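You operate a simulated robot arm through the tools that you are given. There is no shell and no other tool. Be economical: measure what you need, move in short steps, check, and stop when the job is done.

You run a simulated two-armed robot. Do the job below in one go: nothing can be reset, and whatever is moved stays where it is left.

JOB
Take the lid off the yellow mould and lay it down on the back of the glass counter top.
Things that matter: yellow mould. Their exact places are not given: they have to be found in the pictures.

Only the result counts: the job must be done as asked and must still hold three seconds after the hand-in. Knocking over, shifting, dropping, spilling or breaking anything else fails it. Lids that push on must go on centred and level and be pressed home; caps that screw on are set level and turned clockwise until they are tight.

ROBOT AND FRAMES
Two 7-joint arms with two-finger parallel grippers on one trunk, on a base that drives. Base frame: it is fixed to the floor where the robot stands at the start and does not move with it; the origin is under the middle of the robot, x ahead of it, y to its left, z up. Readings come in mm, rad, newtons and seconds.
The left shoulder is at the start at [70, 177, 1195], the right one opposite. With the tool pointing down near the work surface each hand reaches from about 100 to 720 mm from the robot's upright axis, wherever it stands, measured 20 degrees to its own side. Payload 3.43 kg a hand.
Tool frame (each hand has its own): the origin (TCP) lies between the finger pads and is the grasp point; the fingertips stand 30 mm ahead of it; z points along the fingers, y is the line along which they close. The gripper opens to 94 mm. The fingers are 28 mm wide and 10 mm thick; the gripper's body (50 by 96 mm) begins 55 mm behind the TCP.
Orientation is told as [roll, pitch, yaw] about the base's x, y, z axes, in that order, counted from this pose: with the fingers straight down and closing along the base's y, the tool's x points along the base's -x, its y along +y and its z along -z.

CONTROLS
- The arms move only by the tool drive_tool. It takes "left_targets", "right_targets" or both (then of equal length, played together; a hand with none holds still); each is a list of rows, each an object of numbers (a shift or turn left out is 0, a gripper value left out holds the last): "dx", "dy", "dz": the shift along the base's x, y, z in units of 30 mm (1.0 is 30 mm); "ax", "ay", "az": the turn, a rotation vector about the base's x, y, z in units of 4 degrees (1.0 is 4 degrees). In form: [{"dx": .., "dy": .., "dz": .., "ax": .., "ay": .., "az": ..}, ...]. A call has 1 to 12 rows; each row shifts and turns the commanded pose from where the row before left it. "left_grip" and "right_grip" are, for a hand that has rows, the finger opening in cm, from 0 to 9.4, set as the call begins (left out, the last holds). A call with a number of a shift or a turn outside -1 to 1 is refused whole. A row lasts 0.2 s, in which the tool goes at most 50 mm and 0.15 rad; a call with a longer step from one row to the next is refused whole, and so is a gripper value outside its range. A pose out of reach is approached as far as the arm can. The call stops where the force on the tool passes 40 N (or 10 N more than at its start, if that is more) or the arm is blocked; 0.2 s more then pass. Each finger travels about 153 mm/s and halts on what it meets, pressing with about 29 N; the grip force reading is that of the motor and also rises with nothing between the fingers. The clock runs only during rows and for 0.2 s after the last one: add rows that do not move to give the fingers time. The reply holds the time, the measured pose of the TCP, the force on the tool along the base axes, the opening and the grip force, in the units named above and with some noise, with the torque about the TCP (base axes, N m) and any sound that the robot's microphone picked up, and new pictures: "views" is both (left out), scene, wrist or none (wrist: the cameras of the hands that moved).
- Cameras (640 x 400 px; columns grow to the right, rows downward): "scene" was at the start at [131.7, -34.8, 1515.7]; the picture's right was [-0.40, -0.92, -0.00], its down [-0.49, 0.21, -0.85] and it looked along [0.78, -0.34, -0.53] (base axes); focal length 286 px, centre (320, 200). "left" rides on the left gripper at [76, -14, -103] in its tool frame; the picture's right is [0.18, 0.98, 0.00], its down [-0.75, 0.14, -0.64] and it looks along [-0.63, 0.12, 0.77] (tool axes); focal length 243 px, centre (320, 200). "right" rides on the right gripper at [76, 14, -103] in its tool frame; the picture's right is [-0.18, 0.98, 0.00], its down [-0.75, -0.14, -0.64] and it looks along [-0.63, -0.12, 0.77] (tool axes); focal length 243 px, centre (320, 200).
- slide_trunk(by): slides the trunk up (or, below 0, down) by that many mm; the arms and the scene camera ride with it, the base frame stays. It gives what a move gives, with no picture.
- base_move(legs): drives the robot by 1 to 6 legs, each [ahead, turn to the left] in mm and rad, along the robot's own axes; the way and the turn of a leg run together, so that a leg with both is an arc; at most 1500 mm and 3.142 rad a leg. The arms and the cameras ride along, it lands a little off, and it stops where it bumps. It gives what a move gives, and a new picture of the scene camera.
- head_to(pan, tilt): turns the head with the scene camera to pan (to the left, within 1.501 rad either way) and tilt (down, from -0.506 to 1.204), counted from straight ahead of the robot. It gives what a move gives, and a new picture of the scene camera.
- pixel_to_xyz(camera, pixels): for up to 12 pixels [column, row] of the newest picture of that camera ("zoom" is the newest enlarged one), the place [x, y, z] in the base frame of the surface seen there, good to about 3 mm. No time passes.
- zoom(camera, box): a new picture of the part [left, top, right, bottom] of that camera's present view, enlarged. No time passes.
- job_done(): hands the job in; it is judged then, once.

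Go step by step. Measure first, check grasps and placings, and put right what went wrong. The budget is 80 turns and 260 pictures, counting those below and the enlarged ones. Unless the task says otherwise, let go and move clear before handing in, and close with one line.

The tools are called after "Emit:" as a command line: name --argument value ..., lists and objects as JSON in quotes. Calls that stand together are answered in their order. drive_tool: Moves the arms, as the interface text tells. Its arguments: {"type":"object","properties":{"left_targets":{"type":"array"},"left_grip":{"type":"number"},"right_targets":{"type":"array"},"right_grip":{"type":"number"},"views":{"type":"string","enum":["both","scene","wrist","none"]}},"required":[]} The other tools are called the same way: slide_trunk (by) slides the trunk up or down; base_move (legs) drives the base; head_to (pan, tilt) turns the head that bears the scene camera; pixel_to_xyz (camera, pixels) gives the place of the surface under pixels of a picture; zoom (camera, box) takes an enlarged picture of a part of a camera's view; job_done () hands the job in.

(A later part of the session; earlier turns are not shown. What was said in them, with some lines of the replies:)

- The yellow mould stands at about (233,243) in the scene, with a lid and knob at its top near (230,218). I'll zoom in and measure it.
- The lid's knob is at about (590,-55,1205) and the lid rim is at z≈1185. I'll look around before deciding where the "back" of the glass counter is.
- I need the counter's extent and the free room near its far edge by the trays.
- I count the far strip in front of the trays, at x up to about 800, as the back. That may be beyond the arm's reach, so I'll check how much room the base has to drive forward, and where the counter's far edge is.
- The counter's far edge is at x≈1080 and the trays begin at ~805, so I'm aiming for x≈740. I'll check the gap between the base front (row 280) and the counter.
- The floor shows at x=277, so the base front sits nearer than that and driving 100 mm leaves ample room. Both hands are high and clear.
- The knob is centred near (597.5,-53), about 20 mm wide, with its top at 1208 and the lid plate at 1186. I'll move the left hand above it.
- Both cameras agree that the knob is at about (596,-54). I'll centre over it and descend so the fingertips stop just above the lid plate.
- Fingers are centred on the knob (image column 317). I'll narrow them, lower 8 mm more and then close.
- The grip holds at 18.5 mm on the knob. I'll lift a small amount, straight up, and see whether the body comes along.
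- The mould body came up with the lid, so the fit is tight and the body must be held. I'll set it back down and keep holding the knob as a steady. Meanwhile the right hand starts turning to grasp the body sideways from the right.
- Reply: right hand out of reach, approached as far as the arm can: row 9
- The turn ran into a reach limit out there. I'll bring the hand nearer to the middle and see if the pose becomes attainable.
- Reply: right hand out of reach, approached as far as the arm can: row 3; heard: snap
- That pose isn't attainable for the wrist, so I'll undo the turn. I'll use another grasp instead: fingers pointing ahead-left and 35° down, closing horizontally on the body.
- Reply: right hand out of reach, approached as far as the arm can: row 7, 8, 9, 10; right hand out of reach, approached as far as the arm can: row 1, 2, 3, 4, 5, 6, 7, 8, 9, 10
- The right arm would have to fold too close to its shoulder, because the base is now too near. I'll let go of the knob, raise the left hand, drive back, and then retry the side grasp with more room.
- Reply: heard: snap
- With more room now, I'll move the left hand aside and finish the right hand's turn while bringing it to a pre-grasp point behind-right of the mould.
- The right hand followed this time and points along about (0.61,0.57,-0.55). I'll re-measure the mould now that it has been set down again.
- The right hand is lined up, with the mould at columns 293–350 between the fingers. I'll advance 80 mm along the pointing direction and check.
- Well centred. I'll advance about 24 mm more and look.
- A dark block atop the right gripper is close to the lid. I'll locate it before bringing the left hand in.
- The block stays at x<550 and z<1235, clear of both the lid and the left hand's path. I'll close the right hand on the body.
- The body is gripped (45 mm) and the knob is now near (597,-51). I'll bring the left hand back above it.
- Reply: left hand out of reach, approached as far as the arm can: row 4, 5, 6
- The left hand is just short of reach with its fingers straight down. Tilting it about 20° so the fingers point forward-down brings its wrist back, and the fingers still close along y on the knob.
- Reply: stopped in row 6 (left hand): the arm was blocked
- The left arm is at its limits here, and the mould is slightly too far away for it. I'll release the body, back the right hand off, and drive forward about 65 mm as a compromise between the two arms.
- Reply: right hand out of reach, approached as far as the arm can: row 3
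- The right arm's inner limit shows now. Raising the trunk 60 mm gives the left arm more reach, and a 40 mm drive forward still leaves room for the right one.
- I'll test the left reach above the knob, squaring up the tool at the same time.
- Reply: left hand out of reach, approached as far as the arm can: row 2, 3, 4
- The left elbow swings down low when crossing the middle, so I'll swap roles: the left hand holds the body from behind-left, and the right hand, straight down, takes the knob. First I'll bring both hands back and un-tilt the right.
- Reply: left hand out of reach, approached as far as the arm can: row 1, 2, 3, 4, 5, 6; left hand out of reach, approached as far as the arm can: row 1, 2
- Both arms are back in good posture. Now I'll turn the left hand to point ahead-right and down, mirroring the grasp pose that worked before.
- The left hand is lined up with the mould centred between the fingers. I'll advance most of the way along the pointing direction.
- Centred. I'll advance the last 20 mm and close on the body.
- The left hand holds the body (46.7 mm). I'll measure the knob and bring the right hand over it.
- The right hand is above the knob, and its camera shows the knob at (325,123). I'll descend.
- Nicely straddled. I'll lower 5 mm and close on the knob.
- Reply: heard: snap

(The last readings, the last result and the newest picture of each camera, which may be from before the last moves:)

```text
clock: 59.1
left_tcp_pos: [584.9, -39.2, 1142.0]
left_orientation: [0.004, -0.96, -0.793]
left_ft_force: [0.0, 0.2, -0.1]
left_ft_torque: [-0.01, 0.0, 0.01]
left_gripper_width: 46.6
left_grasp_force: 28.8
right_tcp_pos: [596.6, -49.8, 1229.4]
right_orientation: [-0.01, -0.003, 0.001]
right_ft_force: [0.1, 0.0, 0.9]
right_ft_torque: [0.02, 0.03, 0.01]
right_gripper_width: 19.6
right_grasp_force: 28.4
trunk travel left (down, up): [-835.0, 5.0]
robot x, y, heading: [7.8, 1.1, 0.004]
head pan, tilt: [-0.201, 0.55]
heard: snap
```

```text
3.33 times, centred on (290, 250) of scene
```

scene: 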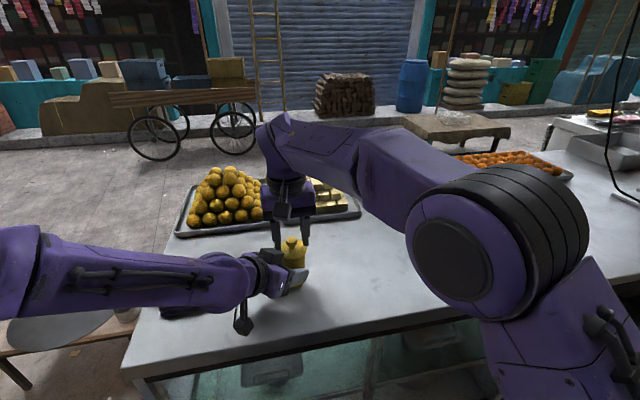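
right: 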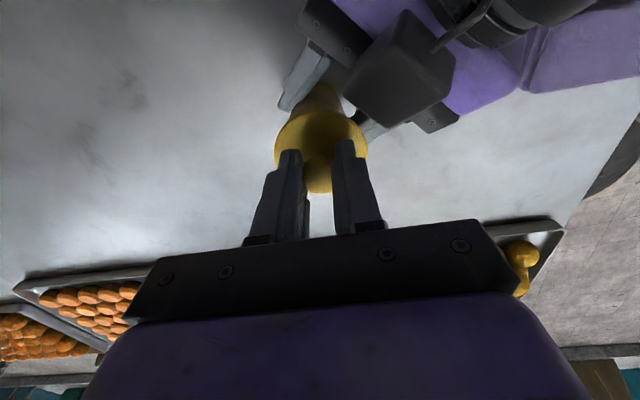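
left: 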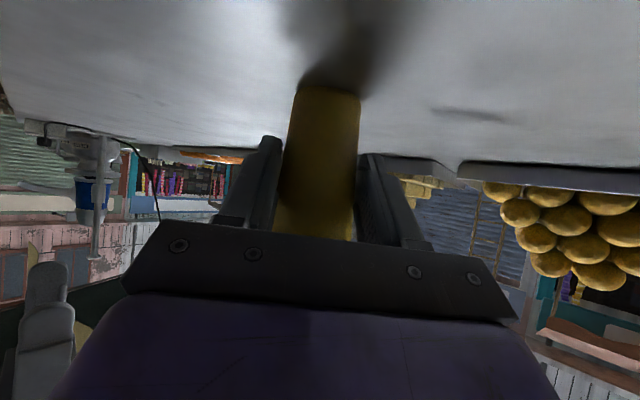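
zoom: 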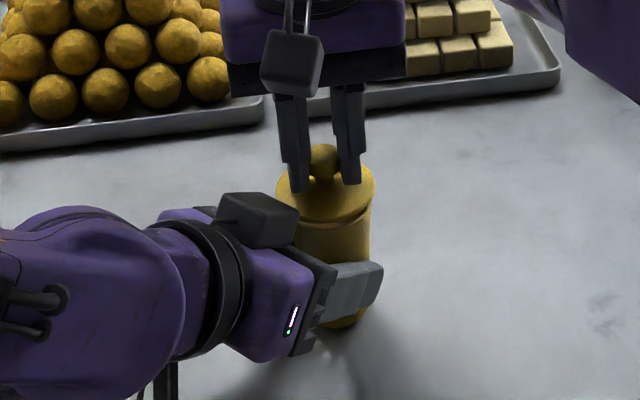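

A snap, no remaining load, and a gap under the rim: the lid has popped loose. I'll lift it straight up.

Emit:
drive_tool --right_targets '[{"dz": 0.3}, {"dz": 0.4}, {"dz": 0.6}, {"dz": 0.7}, {"dz": 0.7}, {}]'

Emit:
zoom --camera "scene" --box '[220, 170, 360, 310]'

```text
clock: 60.5
left_tcp_pos: [584.2, -39.4, 1142.9]
left_orientation: [0.003, -0.959, -0.791]
left_ft_force: [-0.7, 0.6, -0.2]
left_ft_torque: [0.01, 0.02, 0.01]
left_gripper_width: 46.5
left_grasp_force: 28.7
right_tcp_pos: [597.0, -49.3, 1311.3]
right_orientation: [-0.01, -0.002, -0.001]
right_ft_force: [0.4, -0.1, 0.5]
right_ft_torque: [0.0, 0.03, 0.0]
right_gripper_width: 19.5
right_grasp_force: 29.1
trunk travel left (down, up): [-835.0, 5.0]
robot x, y, heading: [12.4, 0.2, -0.002]
head pan, tilt: [-0.201, 0.55]
```

scene: 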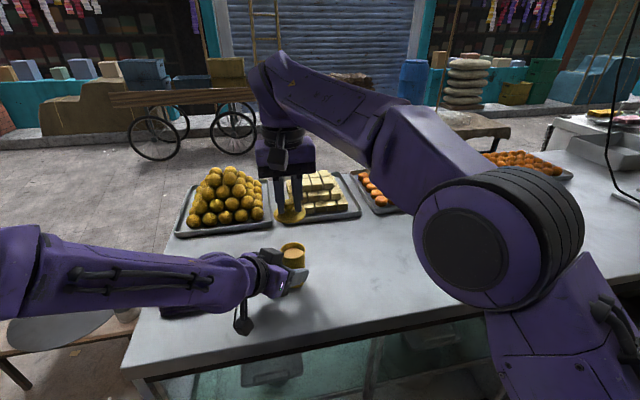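
right: 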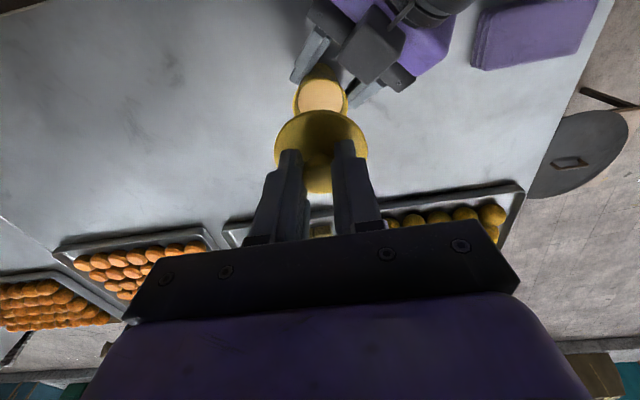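

```text
2.86 times, centred on (290, 240) of scene
```

zoom: 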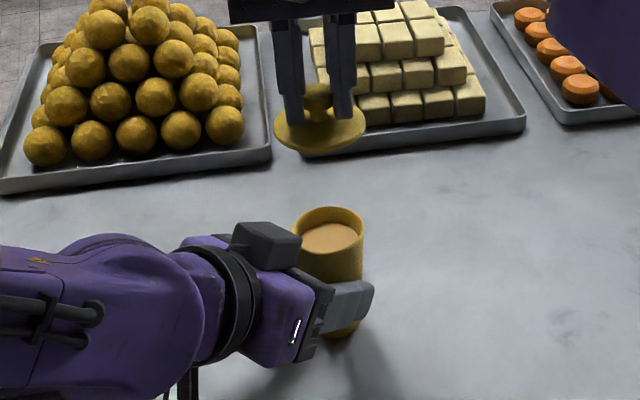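

The lid is off and the mould, which holds batter, is still upright. I'll open the left hand and back it straight out along its axis.

Emit:
drive_tool --left_targets '[{}, {}, {}, {"dx": -0.3, "dy": 0.31, "dz": 0.31}, {"dx": -0.5, "dy": 0.51, "dz": 0.5}, {"dx": -0.5, "dy": 0.51, "dz": 0.5}, {"dx": -0.5, "dy": 0.51, "dz": 0.5}, {"dx": -0.3, "dy": 0.7, "dz": 0.5}, {"dy": 0.9, "dz": 0.5}, {"dy": 0.9, "dz": 0.5}, {}]' --left_grip 9.4 --views "scene"

Emit:
zoom --camera "scene" --box '[150, 170, 390, 330]'

```text
clock: 62.9
left_tcp_pos: [521.8, 90.6, 1242.0]
left_orientation: [0.005, -0.96, -0.792]
left_ft_force: [-0.8, -0.4, -0.8]
left_ft_torque: [0.03, -0.01, -0.01]
left_gripper_width: 94.1
left_grasp_force: 0.1
right_tcp_pos: [596.7, -51.6, 1311.1]
right_orientation: [-0.008, -0.002, 0.0]
right_ft_force: [-0.5, -0.2, -0.6]
right_ft_torque: [0.05, -0.01, -0.01]
right_gripper_width: 19.7
right_grasp_force: 29.2
trunk travel left (down, up): [-835.0, 5.0]
robot x, y, heading: [13.1, 0.7, 0.001]
head pan, tilt: [-0.201, 0.55]
```

scene: 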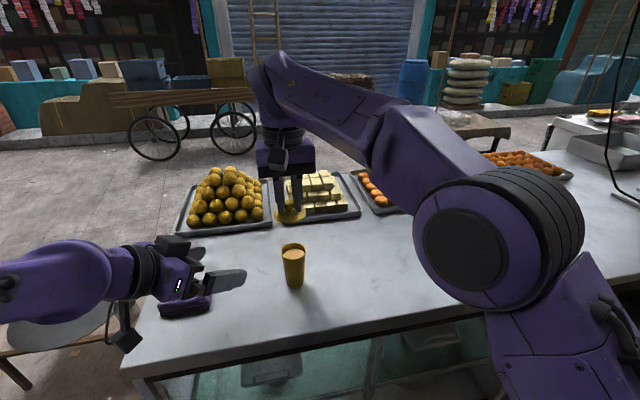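

```text
2.50 times, centred on (270, 250) of scene
```

zoom: 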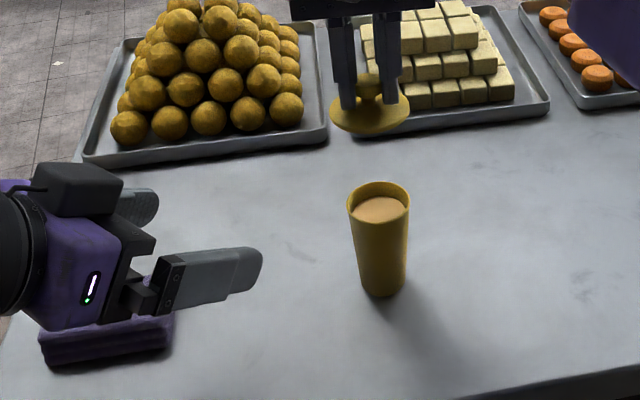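

The mould stands undisturbed. I'll shift the lid to the right of the mould and then drive forward so the back strip is within reach.

Emit:
drive_tool --right_targets '[{"dy": -0.7}, {"dy": -0.9}, {"dy": -0.7}, {}]' --views "none"

Emit:
base_move --legs '[[85, 0]]'

```text
clock: 63.9
left_tcp_pos: [522.6, 91.9, 1242.3]
left_orientation: [0.003, -0.96, -0.792]
left_ft_force: [-1.1, -0.2, 0.0]
left_ft_torque: [-0.01, 0.01, -0.03]
left_gripper_width: 94.0
left_grasp_force: 0.1
right_tcp_pos: [597.3, -119.5, 1312.3]
right_orientation: [-0.01, -0.003, 0.0]
right_ft_force: [-0.5, 0.7, 0.4]
right_ft_torque: [0.0, 0.01, 0.02]
right_gripper_width: 19.4
right_grasp_force: 28.6
trunk travel left (down, up): [-835.0, 5.0]
robot x, y, heading: [12.6, -0.4, -0.007]
head pan, tilt: [-0.201, 0.55]
```

```text
clock: 65.0
left_tcp_pos: [591.0, 91.2, 1249.2]
left_orientation: [0.022, -0.971, -0.806]
left_ft_force: [-0.7, -1.0, 0.0]
left_ft_torque: [0.0, 0.02, 0.05]
left_gripper_width: 94.0
left_grasp_force: 0.0
right_tcp_pos: [664.6, -119.3, 1320.8]
right_orientation: [-0.009, -0.014, 0.001]
right_ft_force: [-0.8, 0.2, 1.1]
right_ft_torque: [-0.01, -0.08, 0.01]
right_gripper_width: 19.6
right_grasp_force: 28.3
trunk travel left (down, up): [-835.0, 5.0]
robot x, y, heading: [99.5, 2.2, -0.0]
head pan, tilt: [-0.201, 0.55]
```

scene: 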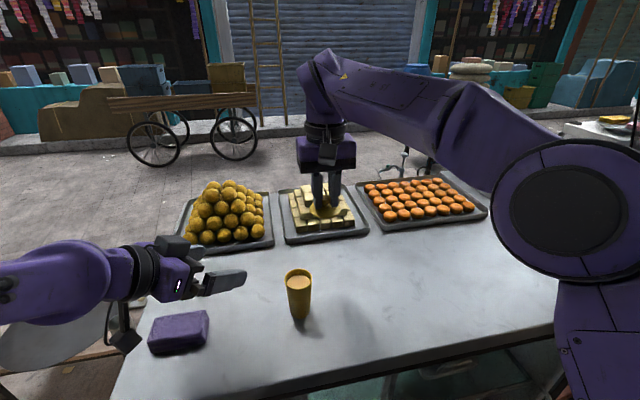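

Emit:
drive_tool --right_targets '[{"dx": 0.6}, {"dx": 0.7}, {"dx": 0.7}, {"dz": -0.9}, {"dz": -0.9}, {"dz": -0.9}, {"dz": -0.9}, {}, {}]'

Emit:
zoom --camera "scene" --box '[240, 150, 440, 290]'

```text
clock: 67.0
left_tcp_pos: [604.3, 91.1, 1244.0]
left_orientation: [0.007, -0.962, -0.793]
left_ft_force: [-0.3, -0.5, 0.0]
left_ft_torque: [-0.02, 0.0, -0.01]
left_gripper_width: 93.9
left_grasp_force: 0.1
right_tcp_pos: [727.3, -119.8, 1205.3]
right_orientation: [-0.009, -0.006, 0.0]
right_ft_force: [0.4, -0.3, -0.3]
right_ft_torque: [0.03, -0.03, -0.03]
right_gripper_width: 19.5
right_grasp_force: 28.7
right hand out of reach, approached as far as the arm can: row 3
trunk travel left (down, up): [-835.0, 5.0]
robot x, y, heading: [94.2, 1.6, 0.002]
head pan, tilt: [-0.201, 0.55]
```

scene: 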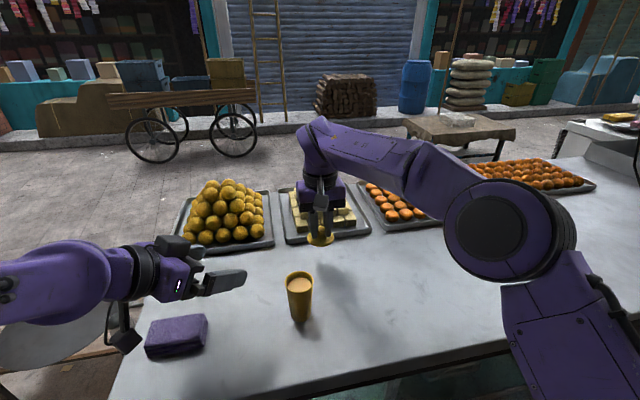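
right: 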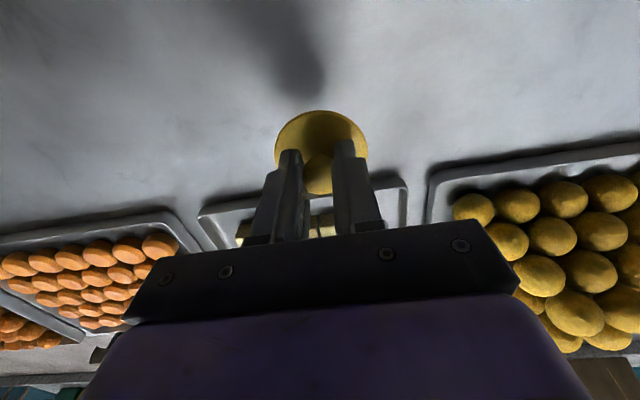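

```text
2.86 times, centred on (340, 220) of scene
```

zoom: 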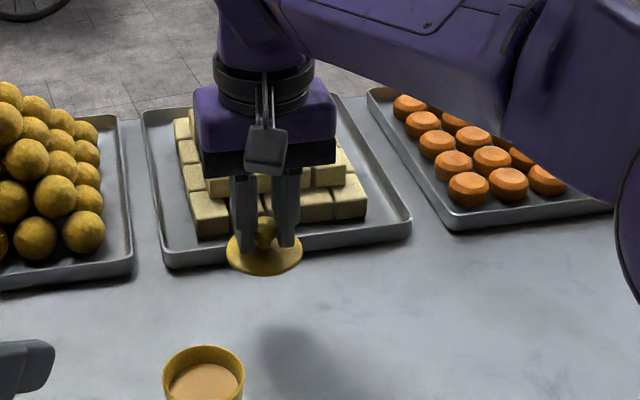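

I'm at x=727. Lower down there is more reach, so I'll ease forward ~13 mm while descending to just above the counter.

Emit:
drive_tool --right_targets '[{"dz": -0.7}, {"dz": -0.6, "dx": 0.23}, {"dz": -0.5, "dx": 0.23}, {"dz": -0.2}, {}, {}]'

Emit:
zoom --camera "scene" --box '[260, 190, 400, 290]'

```text
clock: 68.4
left_tcp_pos: [605.2, 90.0, 1243.8]
left_orientation: [0.008, -0.962, -0.794]
left_ft_force: [0.5, 1.5, -0.6]
left_ft_torque: [-0.04, -0.03, 0.0]
left_gripper_width: 94.1
left_grasp_force: 0.0
right_tcp_pos: [740.7, -119.8, 1146.0]
right_orientation: [-0.009, -0.003, 0.0]
right_ft_force: [-0.5, 0.6, 0.3]
right_ft_torque: [-0.01, -0.01, -0.02]
right_gripper_width: 19.3
right_grasp_force: 29.1
trunk travel left (down, up): [-835.0, 5.0]
robot x, y, heading: [92.9, -0.1, -0.002]
head pan, tilt: [-0.201, 0.55]
```

scene: 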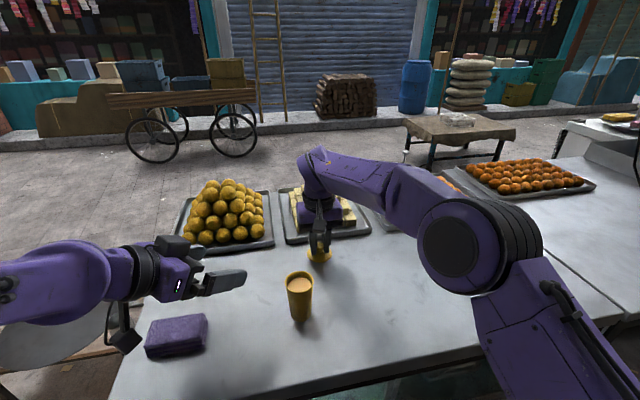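
right: 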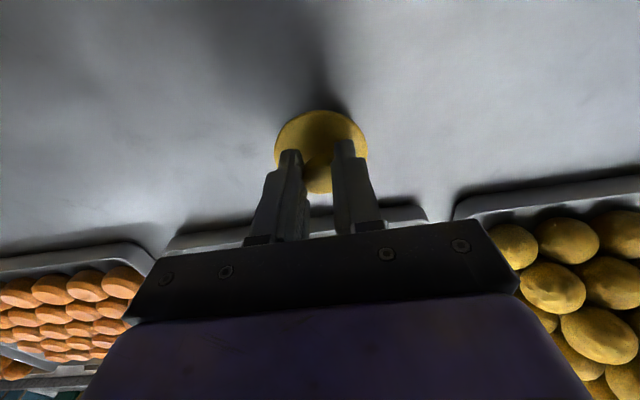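

```text
4.00 times, centred on (330, 240) of scene
```

zoom: 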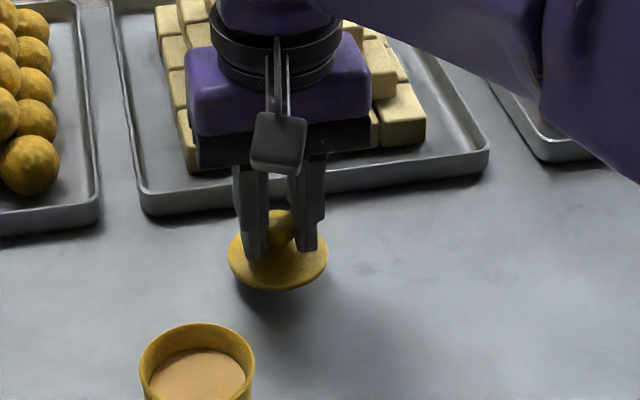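

The lid hovers a little above the counter. I'll lower in small steps, watching the vertical force.

Emit:
drive_tool --right_targets '[{"dz": -0.1}, {"dz": -0.1}, {"dz": -0.1}, {}]' --views "none"

Emit:
drive_tool --right_targets '[{"dz": -0.08}, {"dz": -0.06}, {}]' --views "wrist"

Emit:
zoom --camera "scene" --box '[280, 210, 380, 290]'

```text
clock: 69.4
left_tcp_pos: [605.1, 91.5, 1243.9]
left_orientation: [0.005, -0.963, -0.793]
left_ft_force: [0.8, 0.4, -0.2]
left_ft_torque: [0.02, 0.02, 0.01]
left_gripper_width: 93.9
left_grasp_force: 0.0
right_tcp_pos: [740.2, -118.7, 1135.4]
right_orientation: [-0.008, -0.004, 0.0]
right_ft_force: [0.2, 0.6, -0.7]
right_ft_torque: [-0.02, 0.01, -0.02]
right_gripper_width: 19.5
right_grasp_force: 28.7
trunk travel left (down, up): [-835.0, 5.0]
robot x, y, heading: [92.6, -5.8, 0.001]
head pan, tilt: [-0.201, 0.55]
```

```text
clock: 70.2
left_tcp_pos: [602.9, 92.4, 1245.0]
left_orientation: [0.01, -0.965, -0.796]
left_ft_force: [0.1, -1.0, -0.2]
left_ft_torque: [0.01, 0.0, -0.03]
left_gripper_width: 93.8
left_grasp_force: 0.1
right_tcp_pos: [739.6, -119.4, 1135.4]
right_orientation: [-0.009, -0.012, 0.0]
right_ft_force: [5.3, -0.9, 22.7]
right_ft_torque: [0.03, -0.45, -0.01]
right_gripper_width: 19.6
right_grasp_force: 29.0
trunk travel left (down, up): [-835.0, 5.0]
robot x, y, heading: [94.6, -0.3, -0.002]
head pan, tilt: [-0.201, 0.55]
```

right: 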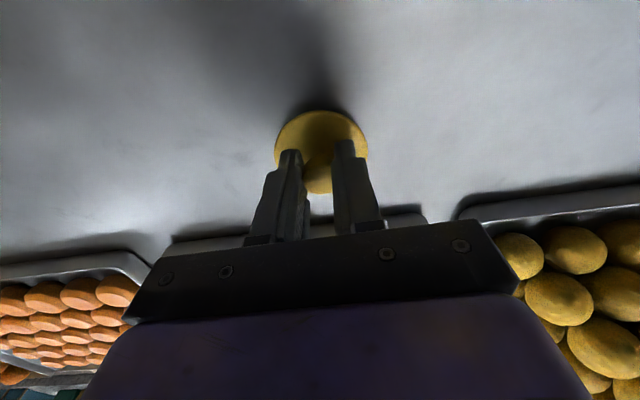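

```text
5.00 times, centred on (330, 250) of scene
```

zoom: 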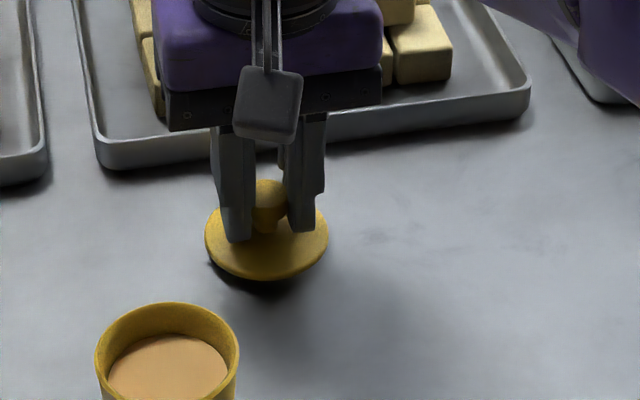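

Contact at z≈1135, with the lid resting on its plug and 23 N of load. I'll ease up 3 mm, open and rise.

Emit:
drive_tool --right_targets '[{"dz": 0.1}, {}]' --views "none"

Emit:
drive_tool --right_targets '[{}, {}, {}, {"dz": 0.4}, {"dz": 0.7}, {"dz": 0.9}, {"dz": 0.9}, {"dz": 0.9}, {}]' --right_grip 4.5

Emit:
zoom --camera "scene" --box '[260, 190, 400, 330]'

```text
clock: 70.8
left_tcp_pos: [604.0, 92.3, 1243.9]
left_orientation: [0.009, -0.964, -0.794]
left_ft_force: [0.7, -0.4, -1.0]
left_ft_torque: [-0.02, -0.02, -0.01]
left_gripper_width: 93.8
left_grasp_force: 0.0
right_tcp_pos: [736.6, -120.0, 1135.2]
right_orientation: [-0.009, -0.006, 0.001]
right_ft_force: [3.9, -1.1, 14.0]
right_ft_torque: [0.01, -0.32, 0.0]
right_gripper_width: 19.4
right_grasp_force: 29.2
trunk travel left (down, up): [-835.0, 5.0]
robot x, y, heading: [94.7, 0.1, 0.003]
head pan, tilt: [-0.201, 0.55]
```

```text
clock: 72.8
left_tcp_pos: [603.7, 91.1, 1243.7]
left_orientation: [0.008, -0.963, -0.793]
left_ft_force: [-0.7, -0.2, -0.5]
left_ft_torque: [-0.01, -0.04, -0.02]
left_gripper_width: 93.9
left_grasp_force: 0.0
right_tcp_pos: [740.1, -119.7, 1250.2]
right_orientation: [-0.009, -0.004, 0.001]
right_ft_force: [-0.6, -0.6, -0.4]
right_ft_torque: [0.01, -0.01, 0.03]
right_gripper_width: 44.8
right_grasp_force: 0.0
trunk travel left (down, up): [-835.0, 5.0]
robot x, y, heading: [93.9, 1.2, 0.002]
head pan, tilt: [-0.201, 0.55]
```

scene: 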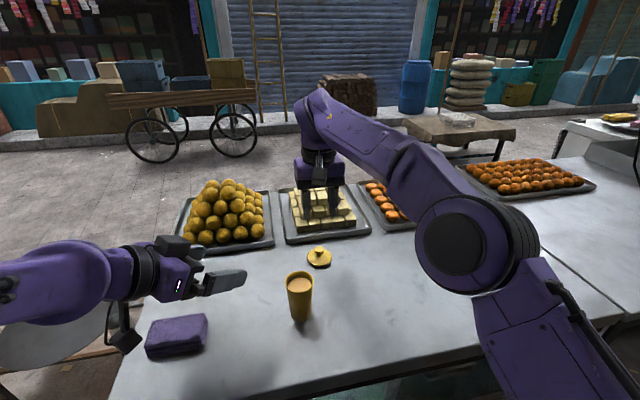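
right: 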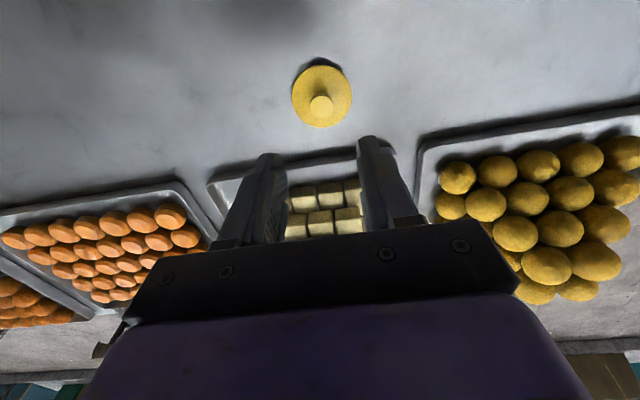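

```text
2.86 times, centred on (330, 260) of scene
```

zoom: 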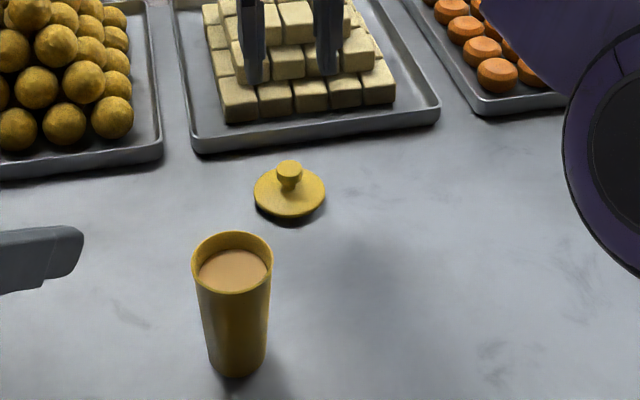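

The lid lies level on the far strip of the glass counter, in front of the trays. The mould stands upright with nothing spilled, and both hands are clear, so I'm handing in.

Emit:
job_done

```text
The job is handed in.
```

The lid is off the yellow mould and lying level on the counter at about x = 740 mm, on the far strip just in front of the trays. I took "back" to mean the side away from the robot. The mould is upright with nothing spilled, a few millimetres from where it first stood.
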